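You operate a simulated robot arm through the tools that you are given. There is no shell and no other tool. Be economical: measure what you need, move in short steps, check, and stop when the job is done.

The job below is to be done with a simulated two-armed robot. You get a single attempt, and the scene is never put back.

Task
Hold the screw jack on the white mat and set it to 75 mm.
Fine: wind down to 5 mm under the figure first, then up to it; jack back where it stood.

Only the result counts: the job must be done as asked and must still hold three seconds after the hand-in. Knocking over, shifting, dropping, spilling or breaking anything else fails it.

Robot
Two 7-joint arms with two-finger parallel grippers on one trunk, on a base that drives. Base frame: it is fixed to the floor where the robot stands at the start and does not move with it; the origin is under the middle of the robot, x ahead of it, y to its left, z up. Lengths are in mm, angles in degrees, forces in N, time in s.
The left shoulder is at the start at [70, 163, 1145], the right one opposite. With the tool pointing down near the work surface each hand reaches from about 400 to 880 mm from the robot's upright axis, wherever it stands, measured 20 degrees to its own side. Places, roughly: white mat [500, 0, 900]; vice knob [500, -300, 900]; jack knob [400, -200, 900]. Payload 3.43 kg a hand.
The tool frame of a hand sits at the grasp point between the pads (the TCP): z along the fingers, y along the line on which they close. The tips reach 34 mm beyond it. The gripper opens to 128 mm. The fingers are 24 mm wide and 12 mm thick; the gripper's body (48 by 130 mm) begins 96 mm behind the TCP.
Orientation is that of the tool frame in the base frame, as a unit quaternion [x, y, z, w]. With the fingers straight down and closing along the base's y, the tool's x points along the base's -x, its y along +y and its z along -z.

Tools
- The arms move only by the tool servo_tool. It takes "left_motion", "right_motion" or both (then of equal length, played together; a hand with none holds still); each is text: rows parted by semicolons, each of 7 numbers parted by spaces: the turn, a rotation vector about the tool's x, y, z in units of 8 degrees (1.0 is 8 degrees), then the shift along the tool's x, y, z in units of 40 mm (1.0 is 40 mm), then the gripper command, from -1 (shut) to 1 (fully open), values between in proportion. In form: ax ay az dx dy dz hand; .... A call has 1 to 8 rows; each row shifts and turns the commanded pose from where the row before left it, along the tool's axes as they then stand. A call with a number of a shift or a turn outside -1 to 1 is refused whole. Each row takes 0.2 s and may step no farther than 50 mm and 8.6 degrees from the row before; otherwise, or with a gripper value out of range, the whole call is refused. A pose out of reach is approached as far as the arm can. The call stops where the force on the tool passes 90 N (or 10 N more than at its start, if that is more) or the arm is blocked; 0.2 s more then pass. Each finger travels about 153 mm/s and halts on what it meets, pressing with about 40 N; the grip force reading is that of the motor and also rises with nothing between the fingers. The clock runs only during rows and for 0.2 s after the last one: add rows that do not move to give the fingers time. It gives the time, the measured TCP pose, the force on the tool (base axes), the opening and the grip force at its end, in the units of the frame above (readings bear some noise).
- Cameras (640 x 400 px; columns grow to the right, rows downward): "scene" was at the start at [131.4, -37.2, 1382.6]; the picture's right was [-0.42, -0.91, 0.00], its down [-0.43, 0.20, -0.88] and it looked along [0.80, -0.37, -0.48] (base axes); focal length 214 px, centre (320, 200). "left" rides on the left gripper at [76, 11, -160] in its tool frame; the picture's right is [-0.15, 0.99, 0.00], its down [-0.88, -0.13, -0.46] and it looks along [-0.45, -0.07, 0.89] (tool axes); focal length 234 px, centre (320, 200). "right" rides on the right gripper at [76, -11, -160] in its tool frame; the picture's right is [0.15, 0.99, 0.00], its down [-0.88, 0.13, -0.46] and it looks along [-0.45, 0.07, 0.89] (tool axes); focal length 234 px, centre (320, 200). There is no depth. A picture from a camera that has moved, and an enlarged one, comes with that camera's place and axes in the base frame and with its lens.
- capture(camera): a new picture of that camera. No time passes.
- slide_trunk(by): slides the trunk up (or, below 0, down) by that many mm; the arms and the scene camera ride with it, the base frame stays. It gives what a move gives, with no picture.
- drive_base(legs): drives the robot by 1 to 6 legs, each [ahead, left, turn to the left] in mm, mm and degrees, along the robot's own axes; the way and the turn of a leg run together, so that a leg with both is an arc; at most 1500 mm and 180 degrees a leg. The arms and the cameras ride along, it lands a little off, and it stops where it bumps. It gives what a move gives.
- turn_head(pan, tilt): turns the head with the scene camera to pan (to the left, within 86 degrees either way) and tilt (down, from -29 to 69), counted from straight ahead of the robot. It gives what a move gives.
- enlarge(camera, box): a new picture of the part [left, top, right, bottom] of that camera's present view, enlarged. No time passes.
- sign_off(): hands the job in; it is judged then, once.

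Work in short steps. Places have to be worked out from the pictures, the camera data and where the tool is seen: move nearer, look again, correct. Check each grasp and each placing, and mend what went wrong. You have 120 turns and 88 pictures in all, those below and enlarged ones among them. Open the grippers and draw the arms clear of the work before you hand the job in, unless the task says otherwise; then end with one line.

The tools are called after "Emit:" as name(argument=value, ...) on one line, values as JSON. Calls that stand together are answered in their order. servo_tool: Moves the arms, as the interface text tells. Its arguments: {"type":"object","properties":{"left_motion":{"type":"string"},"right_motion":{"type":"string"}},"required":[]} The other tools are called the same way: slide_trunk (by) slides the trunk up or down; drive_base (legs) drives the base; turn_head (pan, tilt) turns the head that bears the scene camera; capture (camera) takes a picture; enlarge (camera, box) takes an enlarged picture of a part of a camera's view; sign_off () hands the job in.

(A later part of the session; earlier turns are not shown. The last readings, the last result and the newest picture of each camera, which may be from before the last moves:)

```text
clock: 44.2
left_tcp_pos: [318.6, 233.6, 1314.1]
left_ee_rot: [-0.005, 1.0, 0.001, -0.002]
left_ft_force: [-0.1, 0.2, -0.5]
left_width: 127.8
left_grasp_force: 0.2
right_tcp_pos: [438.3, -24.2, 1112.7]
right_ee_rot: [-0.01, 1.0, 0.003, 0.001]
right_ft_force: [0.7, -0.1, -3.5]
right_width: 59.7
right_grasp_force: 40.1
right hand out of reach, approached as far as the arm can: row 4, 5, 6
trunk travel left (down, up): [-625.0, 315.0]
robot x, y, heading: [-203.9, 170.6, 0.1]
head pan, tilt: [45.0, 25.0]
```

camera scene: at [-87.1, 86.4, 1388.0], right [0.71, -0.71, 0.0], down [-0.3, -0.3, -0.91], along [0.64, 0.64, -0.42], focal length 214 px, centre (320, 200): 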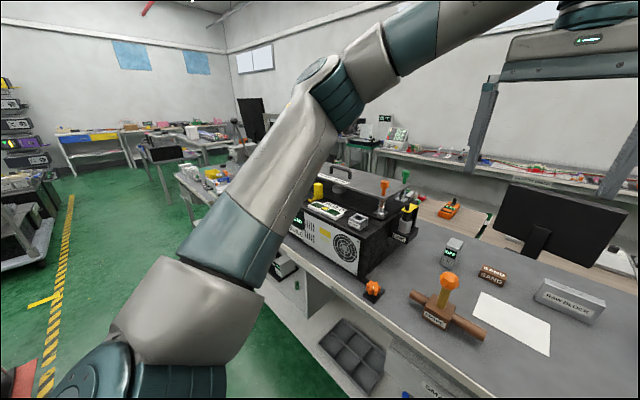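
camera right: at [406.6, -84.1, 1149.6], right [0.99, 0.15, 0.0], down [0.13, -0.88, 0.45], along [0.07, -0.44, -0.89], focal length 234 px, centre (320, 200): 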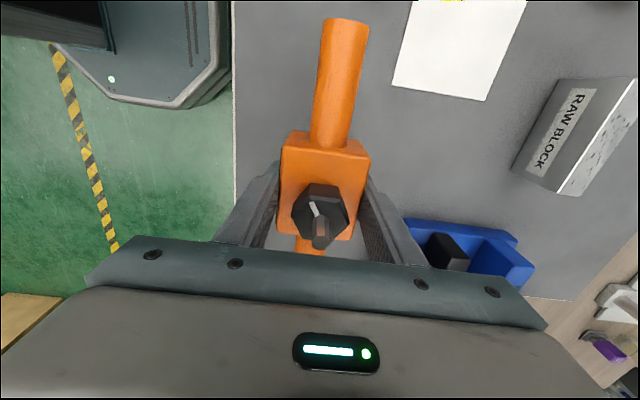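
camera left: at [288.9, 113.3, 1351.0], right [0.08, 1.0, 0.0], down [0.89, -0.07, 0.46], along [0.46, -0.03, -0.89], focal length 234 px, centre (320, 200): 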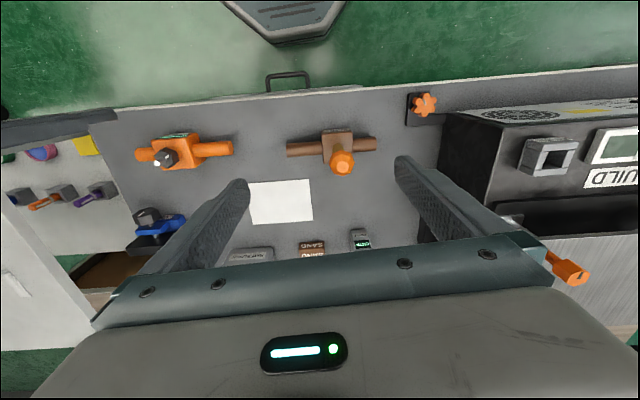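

The right arm's limit is fixed relative to the robot (about 640 ahead, 195 right). I now test how far the left arm reaches inward.

Emit:
servo_tool(left_motion="0 0 0 -0.7 -0.4 0.4 1;0 0 0 -0.7 -0.4 0.4 1;0 0 0 -0.7 -0.4 0.4 1;0 0 0 -0.7 -0.4 0.4 1;0 0 0 -0.7 0 0 1;0 0 0 -0.7 0 0 1;0 0 0 0 0 0 1")

Emit:
turn_head(pan=0, tilt=35)

Emit:
capture(camera="scene")

```text
clock: 45.8
left_tcp_pos: [486.8, 170.4, 1249.5]
left_ee_rot: [-0.004, 1.0, -0.001, -0.002]
left_ft_force: [0.1, 0.2, -1.0]
left_width: 127.9
left_grasp_force: 0.0
right_tcp_pos: [436.8, -24.2, 1112.7]
right_ee_rot: [-0.009, 1.0, 0.003, 0.0]
right_ft_force: [0.4, -0.2, -2.5]
right_width: 59.4
right_grasp_force: 40.2
trunk travel left (down, up): [-625.0, 315.0]
robot x, y, heading: [-200.6, 174.5, 0.2]
head pan, tilt: [45.0, 25.0]
```

```text
clock: 46.9
left_tcp_pos: [486.6, 169.8, 1249.4]
left_ee_rot: [-0.005, 1.0, 0.0, -0.003]
left_ft_force: [0.0, -0.5, 0.6]
left_width: 128.0
left_grasp_force: 0.0
right_tcp_pos: [437.3, -23.3, 1112.7]
right_ee_rot: [-0.009, 1.0, 0.004, 0.001]
right_ft_force: [-0.5, 0.0, -2.4]
right_width: 59.7
right_grasp_force: 39.3
trunk travel left (down, up): [-625.0, 315.0]
robot x, y, heading: [-202.9, 169.4, 0.2]
head pan, tilt: [0.0, 35.0]
```

```text
56 pictures are left
camera scene: at [-64.4, 172.0, 1372.3], right [0.0, -1.0, 0.0], down [-0.57, 0.0, -0.82], along [0.82, 0.0, -0.57], focal length 214 px, centre (320, 200)
```

scene: 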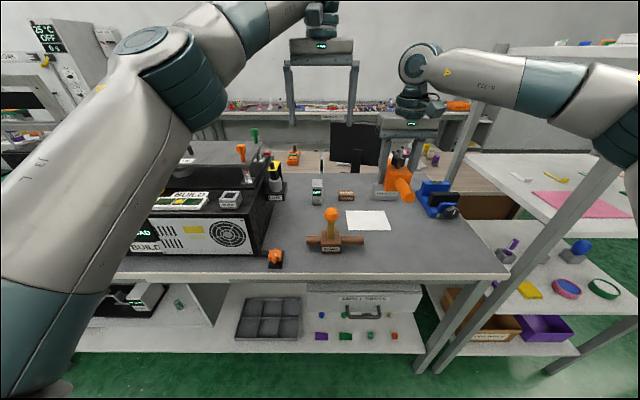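

The left arm reaches inward freely; only the right arm's posture is stuck. I bring the jack over the mat by driving the base, then will set it down.

Emit:
drive_base(legs=[[99, 24, 0]])

Emit:
capture(camera="right")

Emit:
capture(camera="scene")

```text
clock: 48.1
left_tcp_pos: [584.1, 193.9, 1248.9]
left_ee_rot: [-0.005, 1.0, 0.0, -0.003]
left_ft_force: [0.2, -0.4, 0.6]
left_width: 128.0
left_grasp_force: 0.0
right_tcp_pos: [535.9, -1.0, 1112.5]
right_ee_rot: [-0.01, 1.0, 0.003, 0.001]
right_ft_force: [-0.2, 0.5, -2.6]
right_width: 60.0
right_grasp_force: 40.3
trunk travel left (down, up): [-625.0, 315.0]
robot x, y, heading: [-104.5, 195.2, 0.6]
head pan, tilt: [0.0, 35.0]
```

```text
55 pictures are left
camera right: at [459.9, -14.1, 1271.6], right [-0.16, 0.99, 0.01], down [0.88, 0.14, 0.46], along [0.45, 0.08, -0.89], focal length 234 px, centre (320, 200)
```

right: 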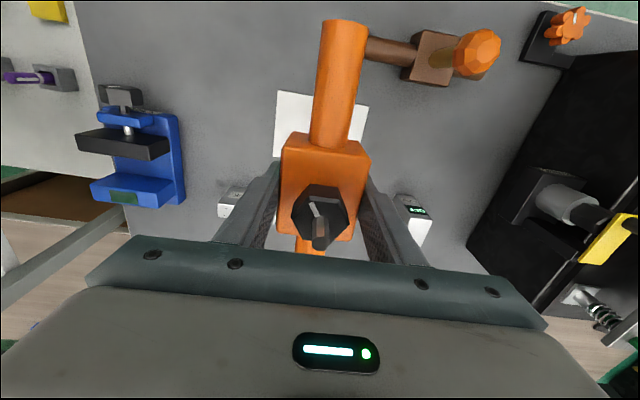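

```text
54 pictures are left
camera scene: at [33.3, 196.1, 1372.3], right [0.0, -1.0, 0.0], down [-0.57, 0.0, -0.82], along [0.82, 0.0, -0.57], focal length 214 px, centre (320, 200)
```

scene: 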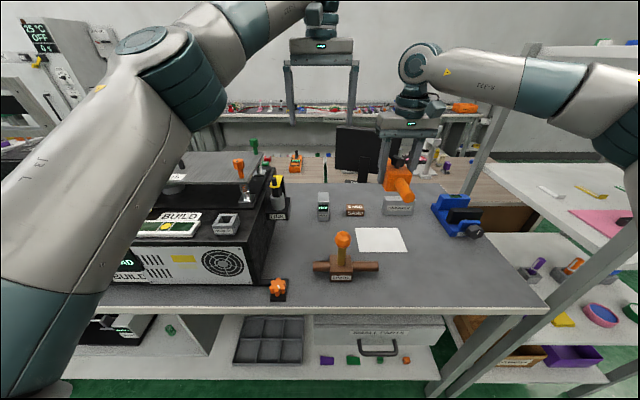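

The jack is right over the mat centre. I turn it back so its display faces the robot, then check.

Emit:
servo_tool(right_motion="0 0 1 0 0 0 -1;0 0 1 0 0 0 -1;0 0 1 0 0 0 -1;0 0 1 0 0 0 -1;0 0 1 0 0 0 -1;0 0 1 0 0 0 -1;0 0 1 0 0 0 -1;0 0 1 0 0 0 -1")

Emit:
servo_tool(right_motion="0 0 1 0 0 0.6 -1;0 0 1 0 0 0.6 -1;0 0 0.8 0 0 0.6 -1;0 0 0 0 0 0.6 -1;0 0 0 0 0 0.6 -1;0 0 0 0 0 0.6 -1;0 0 0 0 0 0 -1")

Emit:
capture(camera="right")

Emit:
capture(camera="scene")

```text
clock: 49.9
left_tcp_pos: [584.6, 193.6, 1248.9]
left_ee_rot: [-0.005, 1.0, 0.0, -0.003]
left_ft_force: [-0.2, -0.1, -0.2]
left_width: 128.1
left_grasp_force: 0.0
right_tcp_pos: [535.2, -1.1, 1111.6]
right_ee_rot: [0.523, 0.852, 0.004, 0.0]
right_ft_force: [-0.4, -0.3, -2.8]
right_width: 60.0
right_grasp_force: 39.8
trunk travel left (down, up): [-625.0, 315.0]
robot x, y, heading: [-103.6, 193.9, 0.1]
head pan, tilt: [0.0, 35.0]
```

```text
clock: 51.5
left_tcp_pos: [585.7, 194.9, 1249.2]
left_ee_rot: [-0.005, 1.0, 0.0, -0.002]
left_ft_force: [-0.6, -0.2, -0.4]
left_width: 128.0
left_grasp_force: 0.1
right_tcp_pos: [532.9, -3.2, 969.7]
right_ee_rot: [0.678, 0.735, 0.005, -0.001]
right_ft_force: [-0.2, 0.7, -1.8]
right_width: 59.8
right_grasp_force: 39.8
right hand out of reach, approached as far as the arm can: row 6
trunk travel left (down, up): [-625.0, 315.0]
robot x, y, heading: [-104.5, 193.5, 0.5]
head pan, tilt: [0.0, 35.0]
```

```text
53 pictures are left
camera right: at [515.9, 70.7, 1129.5], right [0.97, 0.23, 0.01], down [0.2, -0.87, 0.45], along [0.11, -0.44, -0.89], focal length 234 px, centre (320, 200)
```

right: 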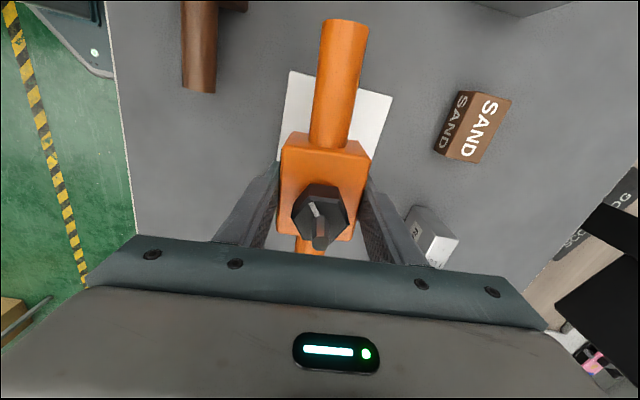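

```text
52 pictures are left
camera scene: at [33.5, 196.2, 1372.3], right [0.0, -1.0, 0.0], down [-0.57, 0.0, -0.82], along [0.82, 0.0, -0.57], focal length 214 px, centre (320, 200)
```

scene: 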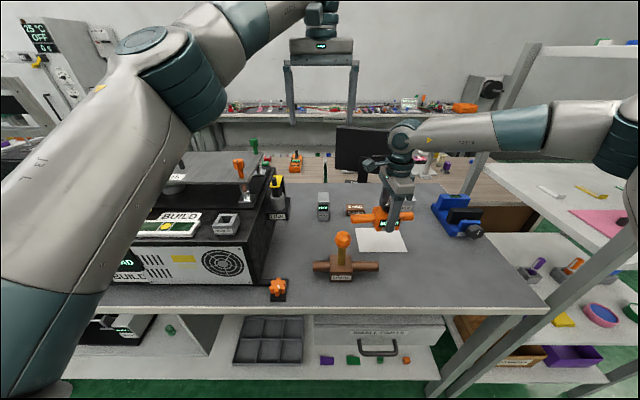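

Close to the reach edge in height, so I lower the trunk by 64 mm to bring the jack almost to the mat.

Emit:
slide_trunk(by=-64)

Emit:
enlarge(camera="scene", box=[330, 140, 450, 215])

```text
clock: 52.5
left_tcp_pos: [585.0, 195.0, 1184.7]
left_ee_rot: [-0.005, 1.0, 0.0, -0.002]
left_ft_force: [0.3, 0.8, -0.2]
left_width: 128.0
left_grasp_force: 0.1
right_tcp_pos: [534.0, -2.0, 905.8]
right_ee_rot: [0.678, 0.735, 0.005, -0.002]
right_ft_force: [0.1, 0.3, -2.7]
right_width: 59.6
right_grasp_force: 40.2
trunk travel left (down, up): [-561.0, 379.0]
robot x, y, heading: [-101.7, 193.5, 0.3]
head pan, tilt: [0.0, 35.0]
```

```text
5.33 times, centred on (390, 178) of scene
camera zoom: at [33.3, 196.1, 1308.3], right [0.0, -1.0, 0.0], down [-0.57, 0.0, -0.82], along [0.82, 0.0, -0.57], focal length 1144 px, centre (-53, 320)
```

zoom: 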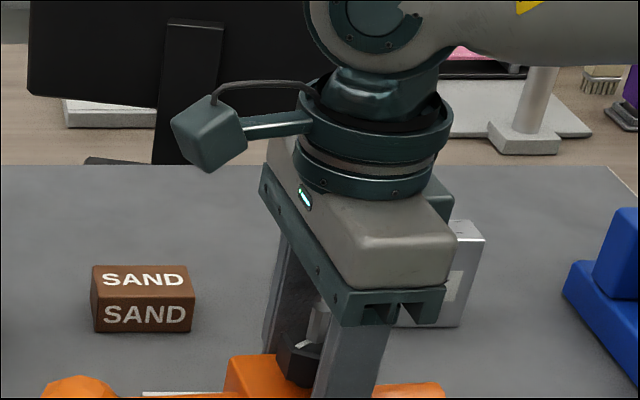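

Nearly down. I lower the last few mm gently and watch the force.

Emit:
servo_tool(right_motion="0 0 0 0 0 0.07 -1;0 0 0 0 0 0.06 -1;0 0 0 0 0 0 -1")

Emit:
turn_head(pan=-15, tilt=45)

Emit:
enlarge(camera="scene", box=[260, 110, 420, 210])

```text
clock: 53.3
left_tcp_pos: [583.7, 194.1, 1186.1]
left_ee_rot: [-0.005, 1.0, 0.0, -0.003]
left_ft_force: [-0.1, 0.3, 0.1]
left_width: 128.1
left_grasp_force: 0.0
right_tcp_pos: [533.0, -2.6, 901.3]
right_ee_rot: [0.678, 0.735, 0.007, -0.001]
right_ft_force: [1.7, -0.7, 7.9]
right_width: 59.8
right_grasp_force: 39.7
trunk travel left (down, up): [-561.0, 379.0]
robot x, y, heading: [-104.9, 195.2, 0.4]
head pan, tilt: [0.0, 35.0]
```

```text
clock: 54.1
left_tcp_pos: [583.4, 194.6, 1185.8]
left_ee_rot: [-0.006, 1.0, 0.0, -0.001]
left_ft_force: [-0.2, -0.1, 0.8]
left_width: 128.1
left_grasp_force: 0.0
right_tcp_pos: [533.9, -3.4, 901.6]
right_ee_rot: [0.678, 0.735, 0.007, -0.002]
right_ft_force: [5.6, -2.2, 13.9]
right_width: 59.9
right_grasp_force: 39.8
trunk travel left (down, up): [-561.0, 379.0]
robot x, y, heading: [-102.3, 196.6, 0.3]
head pan, tilt: [-15.0, 45.0]
```

```text
4.00 times, centred on (340, 160) of scene
camera zoom: at [23.2, 175.4, 1293.7], right [-0.26, -0.97, 0.0], down [-0.68, 0.18, -0.71], along [0.68, -0.18, -0.71], focal length 858 px, centre (240, 360)
```

zoom: 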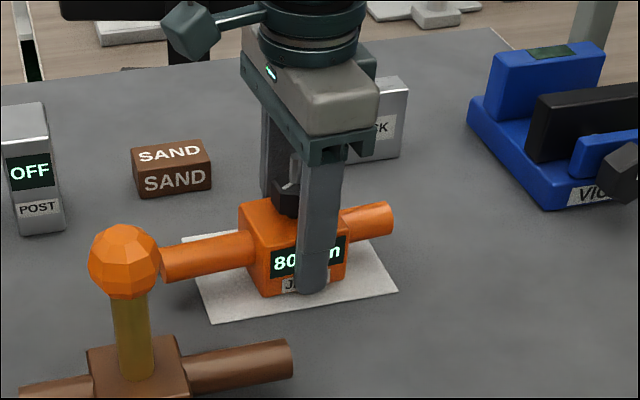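

The jack stands on the mat centre. Keeping the right hand on it, I turn the left hand to close along x and tilt it 35° so its body leans away to the left.

Emit:
servo_tool(left_motion="0 0 1 0 0 0 1;0 0 1 0 0 0 1;0 0 1 0 0 0 1;0 0 1 0 0 0 1;0 0 1 0 0 0 1;0 0 1 0 0 0 1;0 0 1 0 0 0 1;0 0 1 0 0 0 1")

Emit:
servo_tool(left_motion="0 0 1 0 0 0 1;0 0 1 0 0 0 1;0 0 0.84 0 0 0 1;0 -1 0 0 0 0 1;0 -1 0 0 0 0 1;0 -1 0 0 0 0 1;0 -1 0 0 0 0 1;0 -0.375 0 0 0 0 1")

```text
clock: 55.9
left_tcp_pos: [492.3, 192.7, 1148.6]
left_ee_rot: [0.525, 0.851, -0.002, -0.001]
left_ft_force: [-0.9, 1.4, 0.2]
left_width: 128.0
left_grasp_force: 0.0
left hand out of reach, approached as far as the arm can: row 5, 6, 7, 8
right_tcp_pos: [531.7, -2.0, 901.7]
right_ee_rot: [0.678, 0.735, 0.007, 0.0]
right_ft_force: [8.5, -2.2, 21.7]
right_width: 59.5
right_grasp_force: 39.8
trunk travel left (down, up): [-561.0, 379.0]
robot x, y, heading: [-101.1, 196.2, 0.1]
head pan, tilt: [-15.0, 45.0]
```

```text
clock: 57.7
left_tcp_pos: [383.7, 168.5, 1144.3]
left_ee_rot: [0.66, 0.689, -0.186, 0.234]
left_ft_force: [0.5, 0.4, 0.2]
left_width: 127.9
left_grasp_force: 0.2
left hand out of reach, approached as far as the arm can: row 1, 2, 3
right_tcp_pos: [529.8, -14.5, 906.0]
right_ee_rot: [0.68, 0.733, 0.011, -0.003]
right_ft_force: [-1.0, -0.5, -3.2]
right_width: 59.5
right_grasp_force: 40.1
trunk travel left (down, up): [-561.0, 379.0]
robot x, y, heading: [-98.8, 199.0, -0.2]
head pan, tilt: [-15.0, 45.0]
```

The right hand reading shifted by 12 mm — the left arm may be leaning on something. I look at once.

Emit:
turn_head(pan=35, tilt=30)

Emit:
capture(camera="scene")

Emit:
capture(camera="left")

```text
clock: 58.8
left_tcp_pos: [384.1, 168.2, 1144.0]
left_ee_rot: [0.66, 0.69, -0.185, 0.234]
left_ft_force: [-0.1, -0.2, 0.2]
left_width: 127.9
left_grasp_force: 0.0
right_tcp_pos: [530.2, -14.3, 907.4]
right_ee_rot: [0.679, 0.734, 0.011, -0.003]
right_ft_force: [1.8, 0.1, -2.6]
right_width: 59.7
right_grasp_force: 39.7
trunk travel left (down, up): [-561.0, 379.0]
robot x, y, heading: [-102.0, 198.6, -0.2]
head pan, tilt: [35.0, 30.0]
```

```text
49 pictures are left
camera scene: at [15.8, 235.3, 1322.4], right [0.57, -0.82, -0.01], down [-0.41, -0.28, -0.87], along [0.71, 0.5, -0.49], focal length 214 px, centre (320, 200)
```

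scene: 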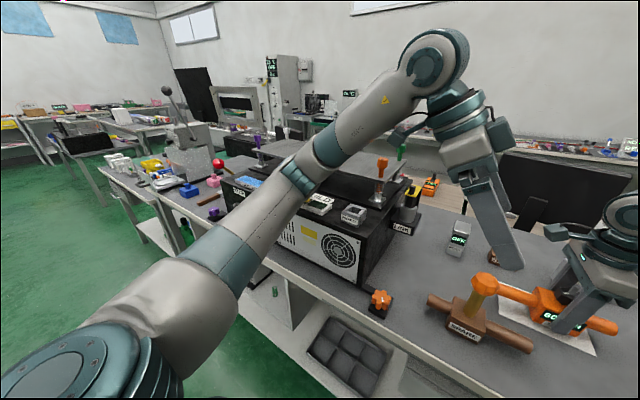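

```text
48 pictures are left
camera left: at [380.1, 321.2, 1233.3], right [0.99, -0.06, 0.14], down [-0.15, -0.48, 0.87], along [0.01, -0.88, -0.48], focal length 234 px, centre (320, 200)
```

left: 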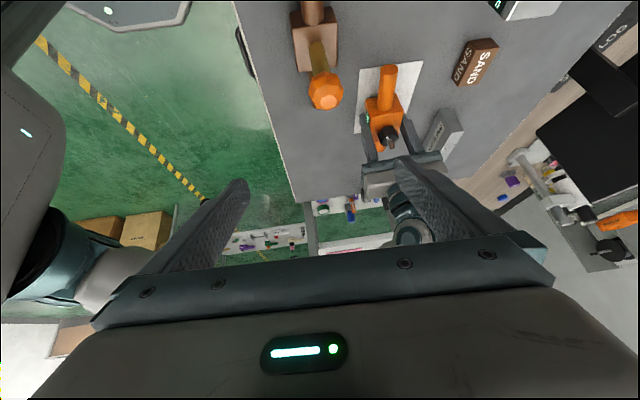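

The left elbow has dropped close to the rack: this turn sense is bad for the left arm (mirror of the right). I back out: undo the tilt, then turn back while rising.

Emit:
servo_tool(left_motion="0 1 0 0 0 0 1;0 1 0 0 0 0 1;0 1 0 0 0 0 1;0 1 0 0 0 0 1;0 0.375 -0.5 0 0 -0.3 1;0 0 -1 0 0 -0.5 1;0 0 -1 0 0 -0.5 1;0 0 -1 0 0 -0.5 1")

Emit:
servo_tool(left_motion="0 0 -1 0 0 -0.5 1;0 0 -1 0 0 -0.5 1;0 0 -1 0 0 0 1;0 0 -1 0 0 0 1;0 0 -1 0 0 0 1;0 0 -1 0 0 0 1;0 0 -1 0 0 0 1;0 0 -1 0 0 0 1")

Emit:
capture(camera="scene")

```text
clock: 60.6
left_tcp_pos: [387.3, 180.7, 1187.8]
left_ee_rot: [0.486, 0.874, -0.001, -0.002]
left_ft_force: [-0.3, -0.1, -0.1]
left_width: 128.1
left_grasp_force: 0.1
right_tcp_pos: [531.9, -3.5, 901.2]
right_ee_rot: [0.678, 0.735, 0.005, -0.001]
right_ft_force: [-7.5, 0.9, 11.8]
right_width: 59.9
right_grasp_force: 40.1
trunk travel left (down, up): [-561.0, 379.0]
robot x, y, heading: [-105.6, 193.9, 0.3]
head pan, tilt: [35.0, 30.0]
```

```text
clock: 62.4
left_tcp_pos: [388.8, 179.7, 1226.4]
left_ee_rot: [-0.052, 0.999, 0.0, -0.004]
left_ft_force: [0.1, 0.1, -0.4]
left_width: 128.0
left_grasp_force: 0.1
right_tcp_pos: [532.4, -3.7, 901.5]
right_ee_rot: [0.678, 0.735, 0.006, -0.001]
right_ft_force: [-1.3, -2.1, 11.4]
right_width: 59.6
right_grasp_force: 39.8
trunk travel left (down, up): [-561.0, 379.0]
robot x, y, heading: [-101.8, 196.0, 0.1]
head pan, tilt: [35.0, 30.0]
```

```text
47 pictures are left
camera scene: at [17.8, 248.1, 1316.2], right [0.58, -0.82, 0.0], down [-0.41, -0.29, -0.87], along [0.71, 0.5, -0.5], focal length 214 px, centre (320, 200)
```

scene: 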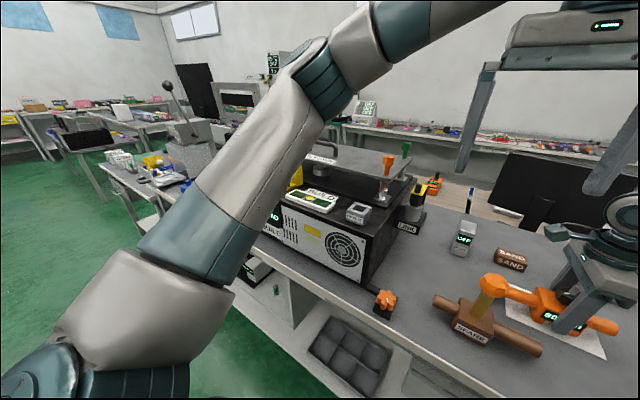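

Recovered: elbow high, jack back standing at [532, -3.7], rack untouched. Now I turn the left hand the other way (to −94°), watching for reach flags.

Emit:
servo_tool(left_motion="0 0 -1 0 0 0 1;0 0 -1 0 0 0 1;0 0 -1 0 0 0 1;0 0 -1 0 0 0 1;0 0 -1 0 0 0 1;0 0 -1 0 0 0 1;0 0 -1 0 0 0 1;0 0 -1 0 0 0 1")

Emit:
servo_tool(left_motion="0 0 -1 0 0 0 1;0 0 -1 0 0 0 1;0 0 -1 0 0 0 1;0 0 0 0 0 0 1")

```text
clock: 64.2
left_tcp_pos: [388.5, 180.6, 1226.9]
left_ee_rot: [-0.574, 0.819, 0.001, -0.003]
left_ft_force: [-0.1, -0.1, -0.3]
left_width: 127.6
left_grasp_force: 0.0
right_tcp_pos: [532.1, -2.6, 901.3]
right_ee_rot: [0.677, 0.736, 0.006, -0.002]
right_ft_force: [-0.1, -2.5, 11.7]
right_width: 59.9
right_grasp_force: 40.1
trunk travel left (down, up): [-561.0, 379.0]
robot x, y, heading: [-104.2, 194.0, -0.0]
head pan, tilt: [35.0, 30.0]
```

```text
clock: 65.2
left_tcp_pos: [389.8, 181.9, 1226.7]
left_ee_rot: [0.731, -0.683, -0.002, 0.002]
left_ft_force: [-0.2, 0.8, 0.1]
left_width: 128.1
left_grasp_force: 0.0
right_tcp_pos: [531.7, -3.6, 902.2]
right_ee_rot: [0.677, 0.736, 0.006, -0.001]
right_ft_force: [0.0, -2.1, 12.1]
right_width: 59.8
right_grasp_force: 40.1
trunk travel left (down, up): [-561.0, 379.0]
robot x, y, heading: [-102.5, 198.1, 0.3]
head pan, tilt: [35.0, 30.0]
```

No flags this way. I move the left hand over toward the standoff and tilt it.

Emit:
servo_tool(left_motion="0 0 0 0.1 -0.85 0.3 1;0 0 0 0.1 -0.85 0.3 1;0 0 0 0.1 -0.85 0.3 1;0 0 0 0.1 -0.85 0.3 1;0 1 0 0 0 0 1;0 1 0 0 0 0 1;0 1 0 0 0 0 1;0 0 0 0 0 0 1")

Emit:
capture(camera="scene")

```text
clock: 67.0
left_tcp_pos: [525.8, 175.3, 1178.9]
left_ee_rot: [0.715, -0.667, 0.151, 0.145]
left_ft_force: [0.2, 0.3, -0.1]
left_width: 127.7
left_grasp_force: 0.0
right_tcp_pos: [532.5, -2.5, 901.5]
right_ee_rot: [0.677, 0.736, 0.007, -0.002]
right_ft_force: [-2.4, -0.3, 11.9]
right_width: 59.6
right_grasp_force: 40.3
trunk travel left (down, up): [-561.0, 379.0]
robot x, y, heading: [-102.9, 195.1, 0.5]
head pan, tilt: [35.0, 30.0]
```

```text
46 pictures are left
camera scene: at [17.7, 248.0, 1316.2], right [0.58, -0.82, 0.0], down [-0.41, -0.29, -0.87], along [0.71, 0.5, -0.5], focal length 214 px, centre (320, 200)
```

scene: 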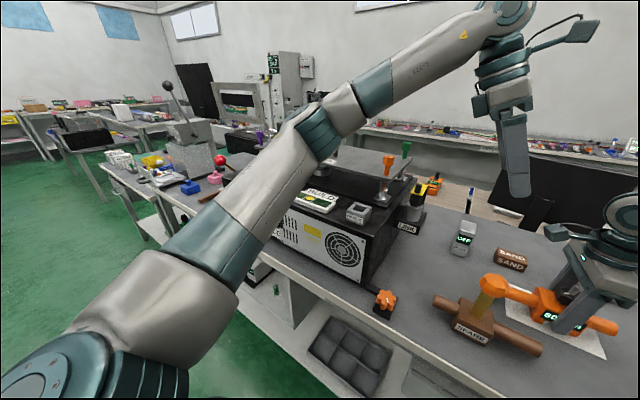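

The left elbow would come down toward the rack from here. The jack stands by itself, so I release the right hand, rise, and restage the robot with a left heading (~25°) so both arms have room.

Emit:
servo_tool(right_motion="0 0 0 0 0 0 -0.5;0 0 0 0 0 0 0.2;0 0 0 0 0 0 1;0 0 0 0 0 0 1;0 0 0 0 0 -0.8 1;0 0 0 0 0 -0.9 1;0 0 0 0 0 -0.9 1;0 0 0 0 0 -0.9 1", left_motion="0 0 0 0.2 0 -0.45 1;0 0 0 0.2 0 -0.45 1;0 0 0 0.2 0 -0.45 1;0 0 0 0.2 0 -0.45 1;0 0 0 0 0 0 1;0 0 0 0 0 0 1;0 0 0 0 0 0 1;0 0 0 0 0 0 1")

Emit:
turn_head(pan=-20, tilt=40)

Emit:
capture(camera="scene")

```text
clock: 68.8
left_tcp_pos: [526.9, 175.5, 1256.5]
left_ee_rot: [0.715, -0.668, 0.149, 0.144]
left_ft_force: [0.7, 0.3, -0.7]
left_width: 128.0
left_grasp_force: 0.0
right_tcp_pos: [533.7, -4.2, 1040.5]
right_ee_rot: [0.677, 0.736, 0.005, -0.002]
right_ft_force: [0.5, 0.8, 0.1]
right_width: 127.9
right_grasp_force: 0.0
trunk travel left (down, up): [-561.0, 379.0]
robot x, y, heading: [-103.8, 200.1, 0.1]
head pan, tilt: [35.0, 30.0]
```

```text
clock: 70.1
left_tcp_pos: [526.4, 174.6, 1255.5]
left_ee_rot: [0.714, -0.668, 0.15, 0.145]
left_ft_force: [-0.5, 0.6, 0.2]
left_width: 128.0
left_grasp_force: 0.2
right_tcp_pos: [534.8, -4.7, 1041.6]
right_ee_rot: [0.678, 0.735, 0.005, -0.001]
right_ft_force: [0.2, -0.3, -0.2]
right_width: 128.1
right_grasp_force: 0.1
trunk travel left (down, up): [-561.0, 379.0]
robot x, y, heading: [-101.5, 191.7, 0.1]
head pan, tilt: [-20.0, 40.0]
```

```text
45 pictures are left
camera scene: at [25.3, 167.1, 1300.7], right [-0.34, -0.94, 0.0], down [-0.61, 0.22, -0.77], along [0.72, -0.26, -0.64], focal length 214 px, centre (320, 200)
```

scene: 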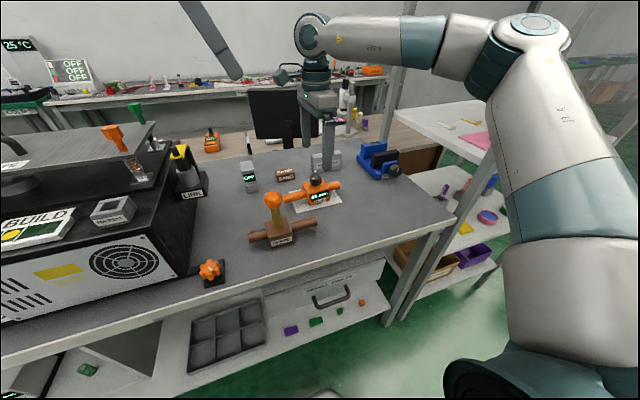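

The jack stands on the mat untouched. Driving: back, right, turn left 25°, forward again.

Emit:
drive_base(legs=[[-200, 0, 0], [0, -290, 0], [0, 0, 25]])

Emit:
capture(camera="scene")

```text
clock: 74.5
left_tcp_pos: [277.1, 152.0, 1255.3]
left_ee_rot: [0.842, -0.498, 0.177, 0.108]
left_ft_force: [0.0, -0.4, 0.6]
left_width: 128.1
left_grasp_force: 0.2
right_tcp_pos: [358.2, -7.5, 1041.0]
right_ee_rot: [0.503, 0.864, 0.005, -0.002]
right_ft_force: [-0.4, -0.1, -0.3]
right_width: 127.9
right_grasp_force: 0.1
trunk travel left (down, up): [-561.0, 379.0]
robot x, y, heading: [-307.4, -93.3, 25.1]
head pan, tilt: [-20.0, 40.0]
```

```text
44 pictures are left
camera scene: at [-174.9, -65.3, 1300.7], right [0.09, -1.0, 0.0], down [-0.64, -0.06, -0.77], along [0.76, 0.07, -0.64], focal length 214 px, centre (320, 200)
```

scene: 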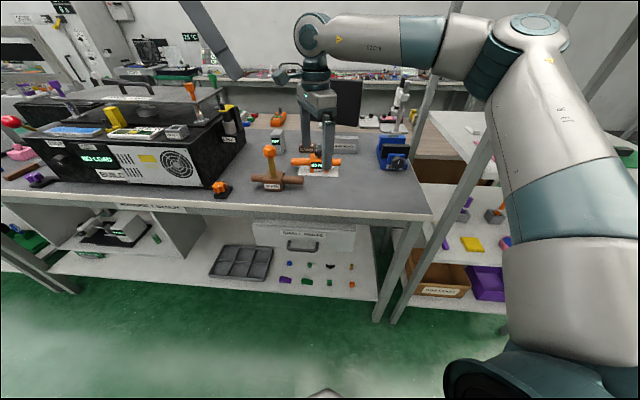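

Good clearance everywhere. Now forward to the work place.

Emit:
drive_base(legs=[[205, -83, 0]])

Emit:
turn_head(pan=-18, tilt=40)

Emit:
capture(camera="scene")

```text
clock: 76.2
left_tcp_pos: [497.8, 161.9, 1256.7]
left_ee_rot: [0.841, -0.499, 0.177, 0.109]
left_ft_force: [0.6, -0.7, -0.4]
left_width: 128.0
left_grasp_force: 0.0
right_tcp_pos: [580.1, 3.3, 1042.0]
right_ee_rot: [0.504, 0.864, 0.005, -0.003]
right_ft_force: [-0.3, -0.3, 0.7]
right_width: 127.8
right_grasp_force: 0.0
trunk travel left (down, up): [-561.0, 379.0]
robot x, y, heading: [-85.3, -86.6, 24.7]
head pan, tilt: [-20.0, 40.0]
```

```text
clock: 76.9
left_tcp_pos: [498.1, 162.4, 1255.3]
left_ee_rot: [0.842, -0.497, 0.178, 0.108]
left_ft_force: [0.2, -0.7, -0.7]
left_width: 128.1
left_grasp_force: 0.0
right_tcp_pos: [579.6, 2.6, 1039.9]
right_ee_rot: [0.504, 0.864, 0.004, -0.002]
right_ft_force: [-0.2, 0.3, -0.1]
right_width: 127.9
right_grasp_force: 0.1
trunk travel left (down, up): [-561.0, 379.0]
robot x, y, heading: [-86.1, -84.0, 24.8]
head pan, tilt: [-18.0, 40.0]
```

```text
43 pictures are left
camera scene: at [45.9, -51.2, 1300.6], right [0.12, -0.99, 0.0], down [-0.64, -0.08, -0.77], along [0.76, 0.09, -0.64], focal length 214 px, centre (320, 200)
```

scene: 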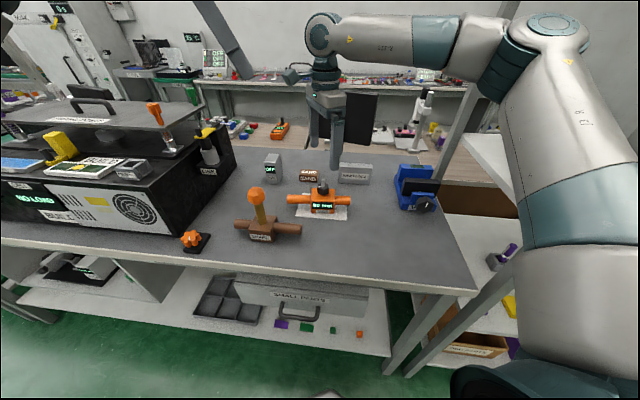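

Display is in clear view (80 mm). I move the right hand aside and turn the left hand to match the handle and full tilt.

Emit:
servo_tool(left_motion="-0.315 0 0.707 0 0 0 1;-0.315 0 0.707 0 0 0 1;-0.315 0 0.707 0 0 0 1;-0.315 0 0.707 0 0 0 1;0 0.8 0 0 0 0 1;0 0.8 0 0 0 0 1;0 0.65 0 0 0 0 1;0 0 0 0 0 0 1", right_motion="0 0 0 -0.57 -0.52 -0.4 1;0 0 0 -0.57 -0.52 -0.4 1;0 0 0 -0.57 -0.52 -0.4 1;0 0 0 0 0 0 1;0 0 0 0 0 0 1;0 0 0 0 0 0 1;0 0 0 0 0 0 1;0 0 0 0 0 0 1")

Emit:
capture(camera="scene")

Emit:
enlarge(camera="scene", box=[270, 160, 370, 222])

```text
clock: 78.7
left_tcp_pos: [503.9, 171.6, 1250.4]
left_ee_rot: [0.682, -0.633, 0.264, 0.252]
left_ft_force: [0.3, 0.2, 0.1]
left_width: 128.0
left_grasp_force: 0.1
right_tcp_pos: [565.5, -78.9, 1082.6]
right_ee_rot: [0.503, 0.864, -0.001, -0.004]
right_ft_force: [0.1, -0.4, 0.5]
right_width: 128.1
right_grasp_force: 0.1
trunk travel left (down, up): [-561.0, 379.0]
robot x, y, heading: [-80.0, -80.5, 25.1]
head pan, tilt: [-18.0, 40.0]
```

```text
42 pictures are left
camera scene: at [52.4, -41.7, 1299.5], right [0.12, -0.99, 0.01], down [-0.64, -0.09, -0.76], along [0.76, 0.09, -0.65], focal length 214 px, centre (320, 200)
```

scene: 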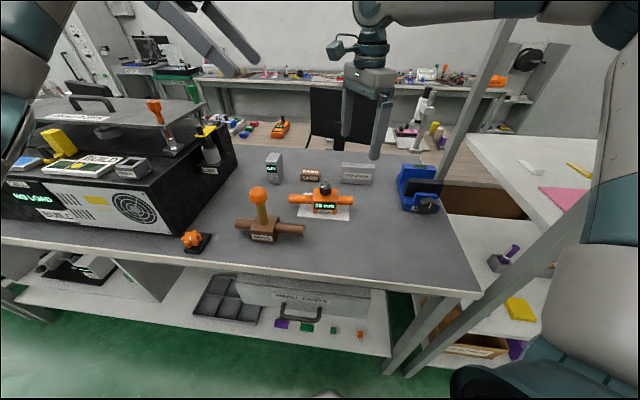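

```text
6.40 times, centred on (320, 191) of scene
camera zoom: at [52.4, -41.7, 1299.5], right [0.12, -0.99, 0.01], down [-0.64, -0.09, -0.76], along [0.76, 0.09, -0.65], focal length 1373 px, centre (320, 258)
```

zoom: 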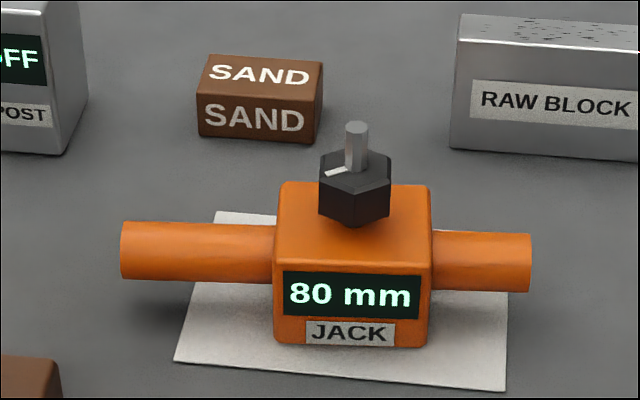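

The robot was nudged ~6 mm: the right elbow again meets the shelf when that hand draws in. I move the right hand back out along its way.

Emit:
servo_tool(right_motion="0 0 0 0.57 0.4 -0.2 1;0 0 0 0.57 0.3 -0.2 1;0 0 0 0 0 0 1")

Emit:
turn_head(pan=-65, tilt=25)

Emit:
capture(camera="scene")

```text
clock: 79.5
left_tcp_pos: [495.8, 159.6, 1256.9]
left_ee_rot: [0.682, -0.637, 0.261, 0.247]
left_ft_force: [-0.3, 0.0, 0.7]
left_width: 127.9
left_grasp_force: 0.0
right_tcp_pos: [559.7, -36.4, 1105.0]
right_ee_rot: [0.504, 0.864, 0.006, -0.001]
right_ft_force: [0.2, -0.9, 0.3]
right_width: 128.0
right_grasp_force: 0.0
trunk travel left (down, up): [-561.0, 379.0]
robot x, y, heading: [-83.7, -85.4, 25.2]
head pan, tilt: [-18.0, 40.0]
```

```text
clock: 80.6
left_tcp_pos: [498.0, 162.1, 1256.5]
left_ee_rot: [0.682, -0.637, 0.261, 0.248]
left_ft_force: [0.8, -0.4, -0.4]
left_width: 128.0
left_grasp_force: 0.0
right_tcp_pos: [559.3, -34.0, 1104.3]
right_ee_rot: [0.504, 0.864, 0.005, -0.002]
right_ft_force: [-1.1, -0.3, -0.2]
right_width: 128.1
right_grasp_force: 0.1
trunk travel left (down, up): [-561.0, 379.0]
robot x, y, heading: [-81.8, -81.5, 25.1]
head pan, tilt: [-65.0, 25.0]
```

```text
40 pictures are left
camera scene: at [31.5, -120.8, 1324.1], right [-0.64, -0.77, 0.0], down [-0.32, 0.27, -0.91], along [0.69, -0.58, -0.42], focal length 214 px, centre (320, 200)
```

scene: 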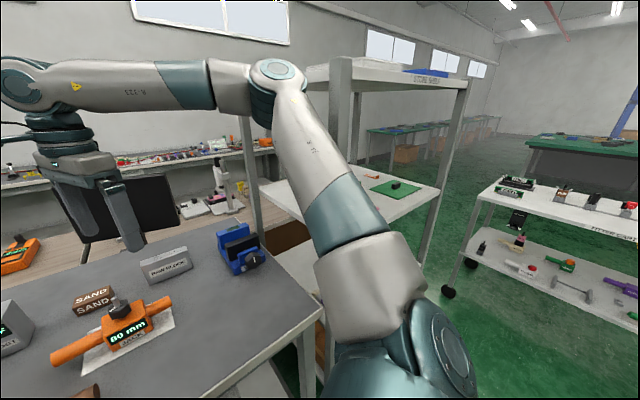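

Free again. Now I lower the left hand halfway straight down to the standoff and check the elbow's clearance.

Emit:
servo_tool(left_motion="0 0 0 -0.668 -0.095 0.743 1;0 0 0 -0.668 -0.095 0.743 1;0 0 0 -0.668 -0.095 0.743 1;0 0 0 -0.668 -0.095 0.743 1;0 0 0 0 0 0 1")

Emit:
turn_head(pan=20, tilt=35)

Emit:
capture(camera="scene")

```text
clock: 81.8
left_tcp_pos: [512.1, 161.3, 1096.3]
left_ee_rot: [0.682, -0.637, 0.261, 0.247]
left_ft_force: [0.4, -0.3, 0.1]
left_width: 128.1
left_grasp_force: 0.1
right_tcp_pos: [560.6, -34.9, 1103.7]
right_ee_rot: [0.504, 0.864, 0.004, -0.002]
right_ft_force: [0.4, -0.7, 0.3]
right_width: 128.1
right_grasp_force: 0.0
trunk travel left (down, up): [-561.0, 379.0]
robot x, y, heading: [-81.1, -85.7, 25.1]
head pan, tilt: [-65.0, 25.0]
```

```text
clock: 83.4
left_tcp_pos: [512.2, 163.5, 1096.1]
left_ee_rot: [0.682, -0.637, 0.26, 0.248]
left_ft_force: [0.4, -0.8, 0.0]
left_width: 128.3
left_grasp_force: 0.1
right_tcp_pos: [561.0, -33.7, 1104.7]
right_ee_rot: [0.504, 0.864, 0.004, -0.003]
right_ft_force: [0.2, -0.4, 0.6]
right_width: 128.0
right_grasp_force: 0.0
trunk travel left (down, up): [-561.0, 379.0]
robot x, y, heading: [-81.9, -81.1, 25.0]
head pan, tilt: [20.0, 35.0]
```

```text
39 pictures are left
camera scene: at [23.3, 0.6, 1308.3], right [0.71, -0.71, 0.0], down [-0.41, -0.41, -0.82], along [0.58, 0.58, -0.57], focal length 214 px, centre (320, 200)
```

scene: 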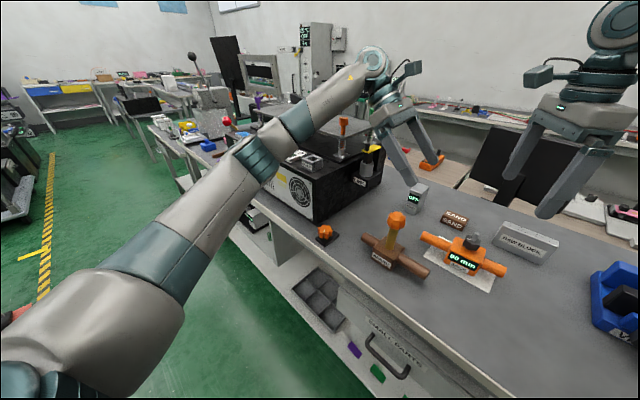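

The rack's right face is at y ≈ 370, so I first shift the left hand inward to y ≈ 96 and then descend vertically; this keeps the forearm clear.

Emit:
servo_tool(left_motion="0 0 0 0.63 -0.13 0.57 1;0 0 0 0.63 -0.13 0.57 1;0 0 0 -0.672 -0.02 0.742 1;0 0 0 -0.672 -0.02 0.742 1;0 0 0 -0.672 -0.02 0.742 1;0 0 0 0 0 0 1")

Emit:
capture(camera="scene")

Emit:
capture(camera="left")

```text
clock: 84.8
left_tcp_pos: [522.9, 93.7, 983.0]
left_ee_rot: [0.682, -0.638, 0.263, 0.243]
left_ft_force: [0.2, -0.6, -0.3]
left_width: 127.8
left_grasp_force: 0.0
right_tcp_pos: [554.9, -36.3, 1108.1]
right_ee_rot: [0.503, 0.864, 0.008, -0.001]
right_ft_force: [-0.8, -0.1, 0.4]
right_width: 127.9
right_grasp_force: 0.1
trunk travel left (down, up): [-561.0, 379.0]
robot x, y, heading: [-83.3, -88.0, 25.1]
head pan, tilt: [20.0, 35.0]
```

```text
38 pictures are left
camera scene: at [16.7, -3.4, 1309.7], right [0.71, -0.71, 0.0], down [-0.4, -0.4, -0.82], along [0.58, 0.58, -0.57], focal length 214 px, centre (320, 200)
```

scene: 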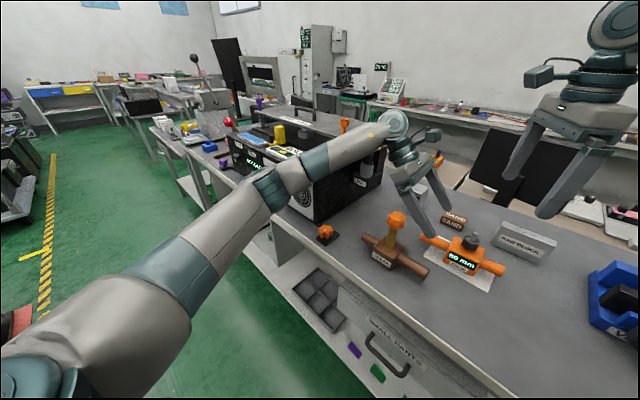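

```text
37 pictures are left
camera left: at [507.5, 142.7, 1151.4], right [-0.99, 0.04, -0.1], down [0.07, 0.97, -0.25], along [0.09, -0.25, -0.96], focal length 234 px, centre (320, 200)
```

left: 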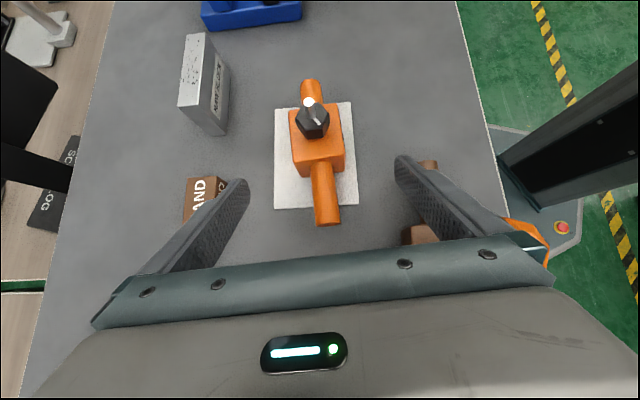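

Slight body tilt again: the left forearm just touches the rack edge at this lean. I reduce the tilt to about 20°, which draws the forearm inward, and check readings recover.

Emit:
servo_tool(left_motion="0 -0.9 0 0 0 0 1;0 -0.9 0 0 0 0 1;0 -0.9 0 0 0 0 1;0 0 0 0 0 0 1")

Emit:
capture(camera="left")

Emit:
capture(camera="scene")

```text
clock: 85.8
left_tcp_pos: [528.6, 94.8, 975.3]
left_ee_rot: [0.719, -0.672, 0.127, 0.124]
left_ft_force: [0.1, -0.8, 0.1]
left_width: 127.9
left_grasp_force: 0.1
right_tcp_pos: [561.0, -33.7, 1104.0]
right_ee_rot: [0.504, 0.864, 0.005, -0.002]
right_ft_force: [0.8, -0.1, 0.4]
right_width: 127.9
right_grasp_force: 0.0
trunk travel left (down, up): [-561.0, 379.0]
robot x, y, heading: [-82.9, -86.3, 24.9]
head pan, tilt: [20.0, 35.0]
```

```text
36 pictures are left
camera left: at [518.9, 79.9, 1151.7], right [-1.0, 0.07, -0.04], down [0.06, 0.99, 0.12], along [0.05, 0.11, -0.99], focal length 234 px, centre (320, 200)
```

left: 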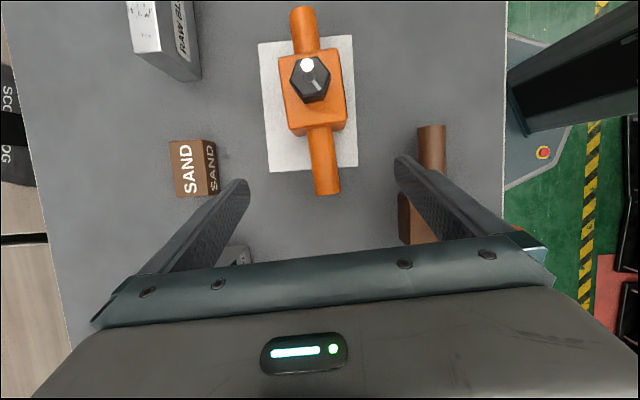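

```text
35 pictures are left
camera scene: at [23.3, 0.9, 1308.2], right [0.71, -0.71, 0.0], down [-0.41, -0.41, -0.82], along [0.58, 0.58, -0.57], focal length 214 px, centre (320, 200)
```

scene: 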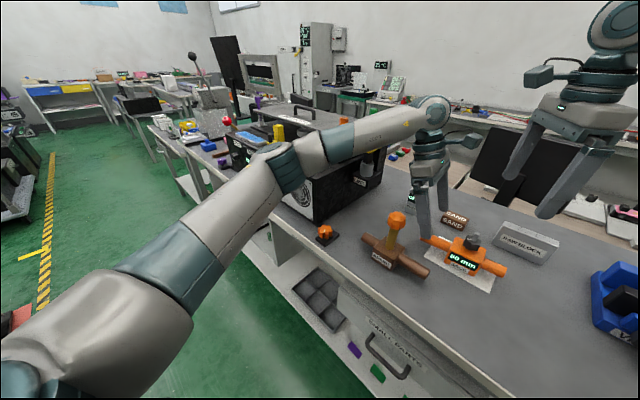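

Readings recovered. The jack is light (~2.5 N), so I'll take it by the left handle now, and use the left hand to swing it so the handle points more toward the robot. Lower and close.

Emit:
servo_tool(left_motion="0 0 0 -0.17 0.03 0.88 1;0 0 0 -0.17 0.03 0.88 1;0 0 0 0 0 0 0.2;0 0 0 0 0 0 -0.4;0 0 0 0 0 0 -0.8;0 0 0 0 0 0 -1;0 0 0 0 0 0 -1")

Emit:
capture(camera="left")

```text
clock: 87.4
left_tcp_pos: [527.3, 82.9, 905.1]
left_ee_rot: [0.719, -0.672, 0.129, 0.123]
left_ft_force: [-3.2, -0.6, 0.7]
left_width: 25.4
left_grasp_force: 40.2
right_tcp_pos: [560.2, -34.7, 1104.6]
right_ee_rot: [0.504, 0.864, 0.004, -0.002]
right_ft_force: [-0.7, 0.6, 0.5]
right_width: 128.1
right_grasp_force: 0.1
trunk travel left (down, up): [-561.0, 379.0]
robot x, y, heading: [-85.3, -84.6, 25.1]
head pan, tilt: [20.0, 35.0]
```

```text
34 pictures are left
camera left: at [517.7, 67.7, 1081.8], right [-1.0, 0.07, -0.05], down [0.06, 0.99, 0.12], along [0.05, 0.11, -0.99], focal length 234 px, centre (320, 200)
```

left: 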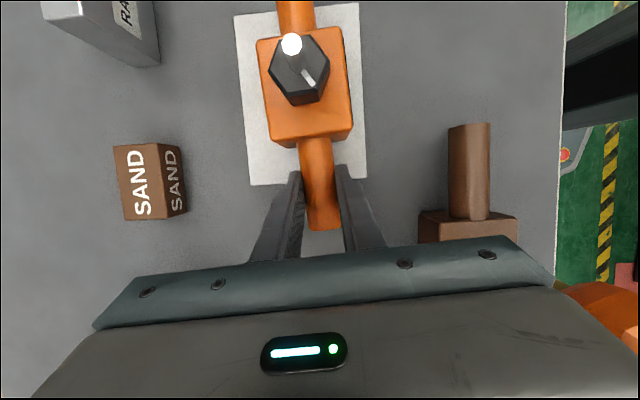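

Held well with no elbow contact. For more room for the right hand, I regrip with slightly more tilt (~32°) near the handle's end.

Emit:
servo_tool(left_motion="0 0 0 0 0 0 -0.3;0 0 0 0 0 0 0;0 0 0 0 0 0 0.1;0 0.75 0 -0.17 0.02 -0.08 0.1;0 0.75 0 -0.17 0.02 -0.08 0.1;0 0 0 0 0 0 -0.5;0 0 0 0 0 0 -1;0 0 0 0 0 0 -1")

Emit:
capture(camera="left")

Emit:
turn_head(pan=-18, tilt=42)

Emit:
capture(camera="scene")

```text
clock: 89.2
left_tcp_pos: [515.5, 80.6, 917.3]
left_ee_rot: [0.699, -0.661, 0.202, 0.183]
left_ft_force: [2.2, -2.9, 4.0]
left_width: 26.5
left_grasp_force: 40.3
right_tcp_pos: [548.5, -48.9, 1112.8]
right_ee_rot: [0.503, 0.864, 0.014, -0.001]
right_ft_force: [0.2, 0.1, 0.3]
right_width: 128.0
right_grasp_force: 0.0
trunk travel left (down, up): [-561.0, 379.0]
robot x, y, heading: [-86.3, -83.3, 25.0]
head pan, tilt: [20.0, 35.0]
```

```text
33 pictures are left
camera left: at [498.7, 100.1, 1093.7], right [-0.99, 0.07, -0.09], down [0.07, 0.99, -0.07], along [0.08, -0.08, -0.99], focal length 234 px, centre (320, 200)
```

left: 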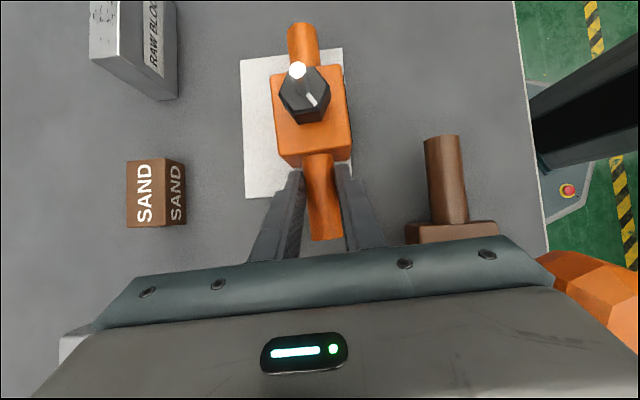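

```text
clock: 90.2
left_tcp_pos: [514.1, 81.2, 917.6]
left_ee_rot: [0.7, -0.66, 0.203, 0.183]
left_ft_force: [-1.0, -0.2, 0.0]
left_width: 26.8
left_grasp_force: 39.6
right_tcp_pos: [548.4, -49.8, 1112.6]
right_ee_rot: [0.504, 0.864, 0.014, -0.001]
right_ft_force: [0.1, 0.4, -0.1]
right_width: 128.0
right_grasp_force: 0.0
trunk travel left (down, up): [-561.0, 379.0]
robot x, y, heading: [-82.9, -85.6, 24.9]
head pan, tilt: [-18.0, 42.0]
```

```text
32 pictures are left
camera scene: at [28.9, -69.7, 1299.8], right [0.12, -0.99, -0.01], down [-0.65, -0.07, -0.75], along [0.75, 0.1, -0.66], focal length 214 px, centre (320, 200)
```

scene: 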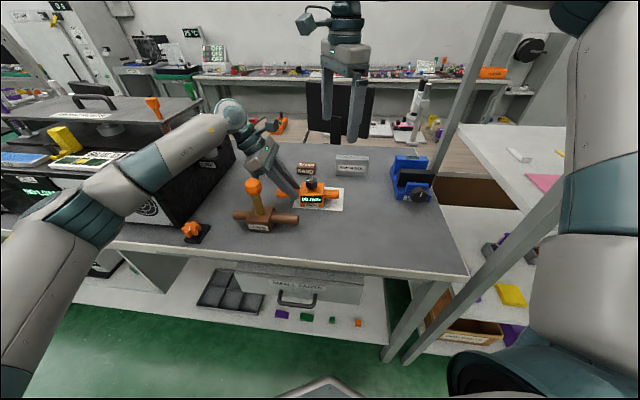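

The forearm leans on the rack again at this tilt. I release, undo the tilt and rise; then I'll raise the trunk so the left elbow passes above the rack's corner.

Emit:
servo_tool(left_motion="0 0 0 0 0 0 -0.3;0 0 0 0 0 0 0.2;0 0 0 0 0 0 0.5;0 -0.75 0 0.17 0 0.08 0.7;0 -0.75 0 0.17 0 0 0.7;0 0 0 0.3 0 -0.8 1;0 0 0 0.3 0 -0.8 1;0 0 0 0 0 0 1")

Emit:
slide_trunk(by=110)

Emit:
capture(camera="scene")

Emit:
capture(camera="left")

```text
clock: 92.0
left_tcp_pos: [525.6, 84.6, 978.1]
left_ee_rot: [0.719, -0.671, 0.128, 0.123]
left_ft_force: [1.2, -0.4, 0.2]
left_width: 128.1
left_grasp_force: 0.0
right_tcp_pos: [560.7, -33.9, 1103.9]
right_ee_rot: [0.504, 0.864, 0.004, -0.002]
right_ft_force: [0.1, -0.4, 0.1]
right_width: 127.8
right_grasp_force: 0.0
trunk travel left (down, up): [-561.0, 379.0]
robot x, y, heading: [-83.5, -82.8, 25.0]
head pan, tilt: [-18.0, 42.0]
```

```text
clock: 93.5
left_tcp_pos: [525.4, 86.0, 1087.4]
left_ee_rot: [0.719, -0.671, 0.129, 0.125]
left_ft_force: [0.4, 0.2, 0.1]
left_width: 127.9
left_grasp_force: 0.1
right_tcp_pos: [561.3, -33.4, 1212.3]
right_ee_rot: [0.505, 0.863, 0.004, -0.002]
right_ft_force: [0.2, -0.7, -0.6]
right_width: 128.0
right_grasp_force: 0.0
trunk travel left (down, up): [-671.0, 269.0]
robot x, y, heading: [-81.0, -82.6, 25.0]
head pan, tilt: [-18.0, 42.0]
```

```text
31 pictures are left
camera scene: at [44.4, -51.4, 1407.7], right [0.12, -0.99, 0.0], down [-0.66, -0.08, -0.74], along [0.74, 0.09, -0.67], focal length 214 px, centre (320, 200)
```

scene: 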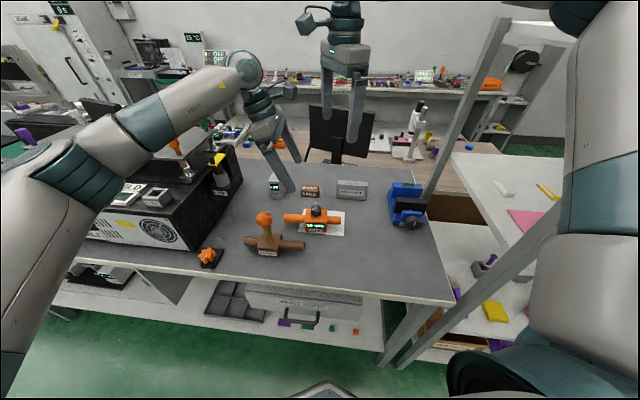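

```text
30 pictures are left
camera left: at [516.3, 69.7, 1264.2], right [-1.0, 0.07, -0.05], down [0.06, 0.99, 0.12], along [0.05, 0.11, -0.99], focal length 234 px, centre (320, 200)
```

left: 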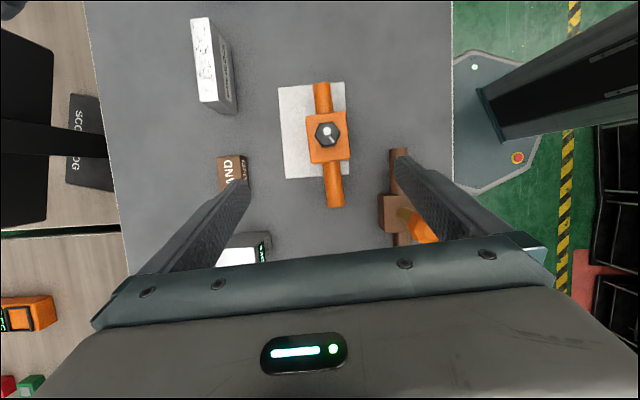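

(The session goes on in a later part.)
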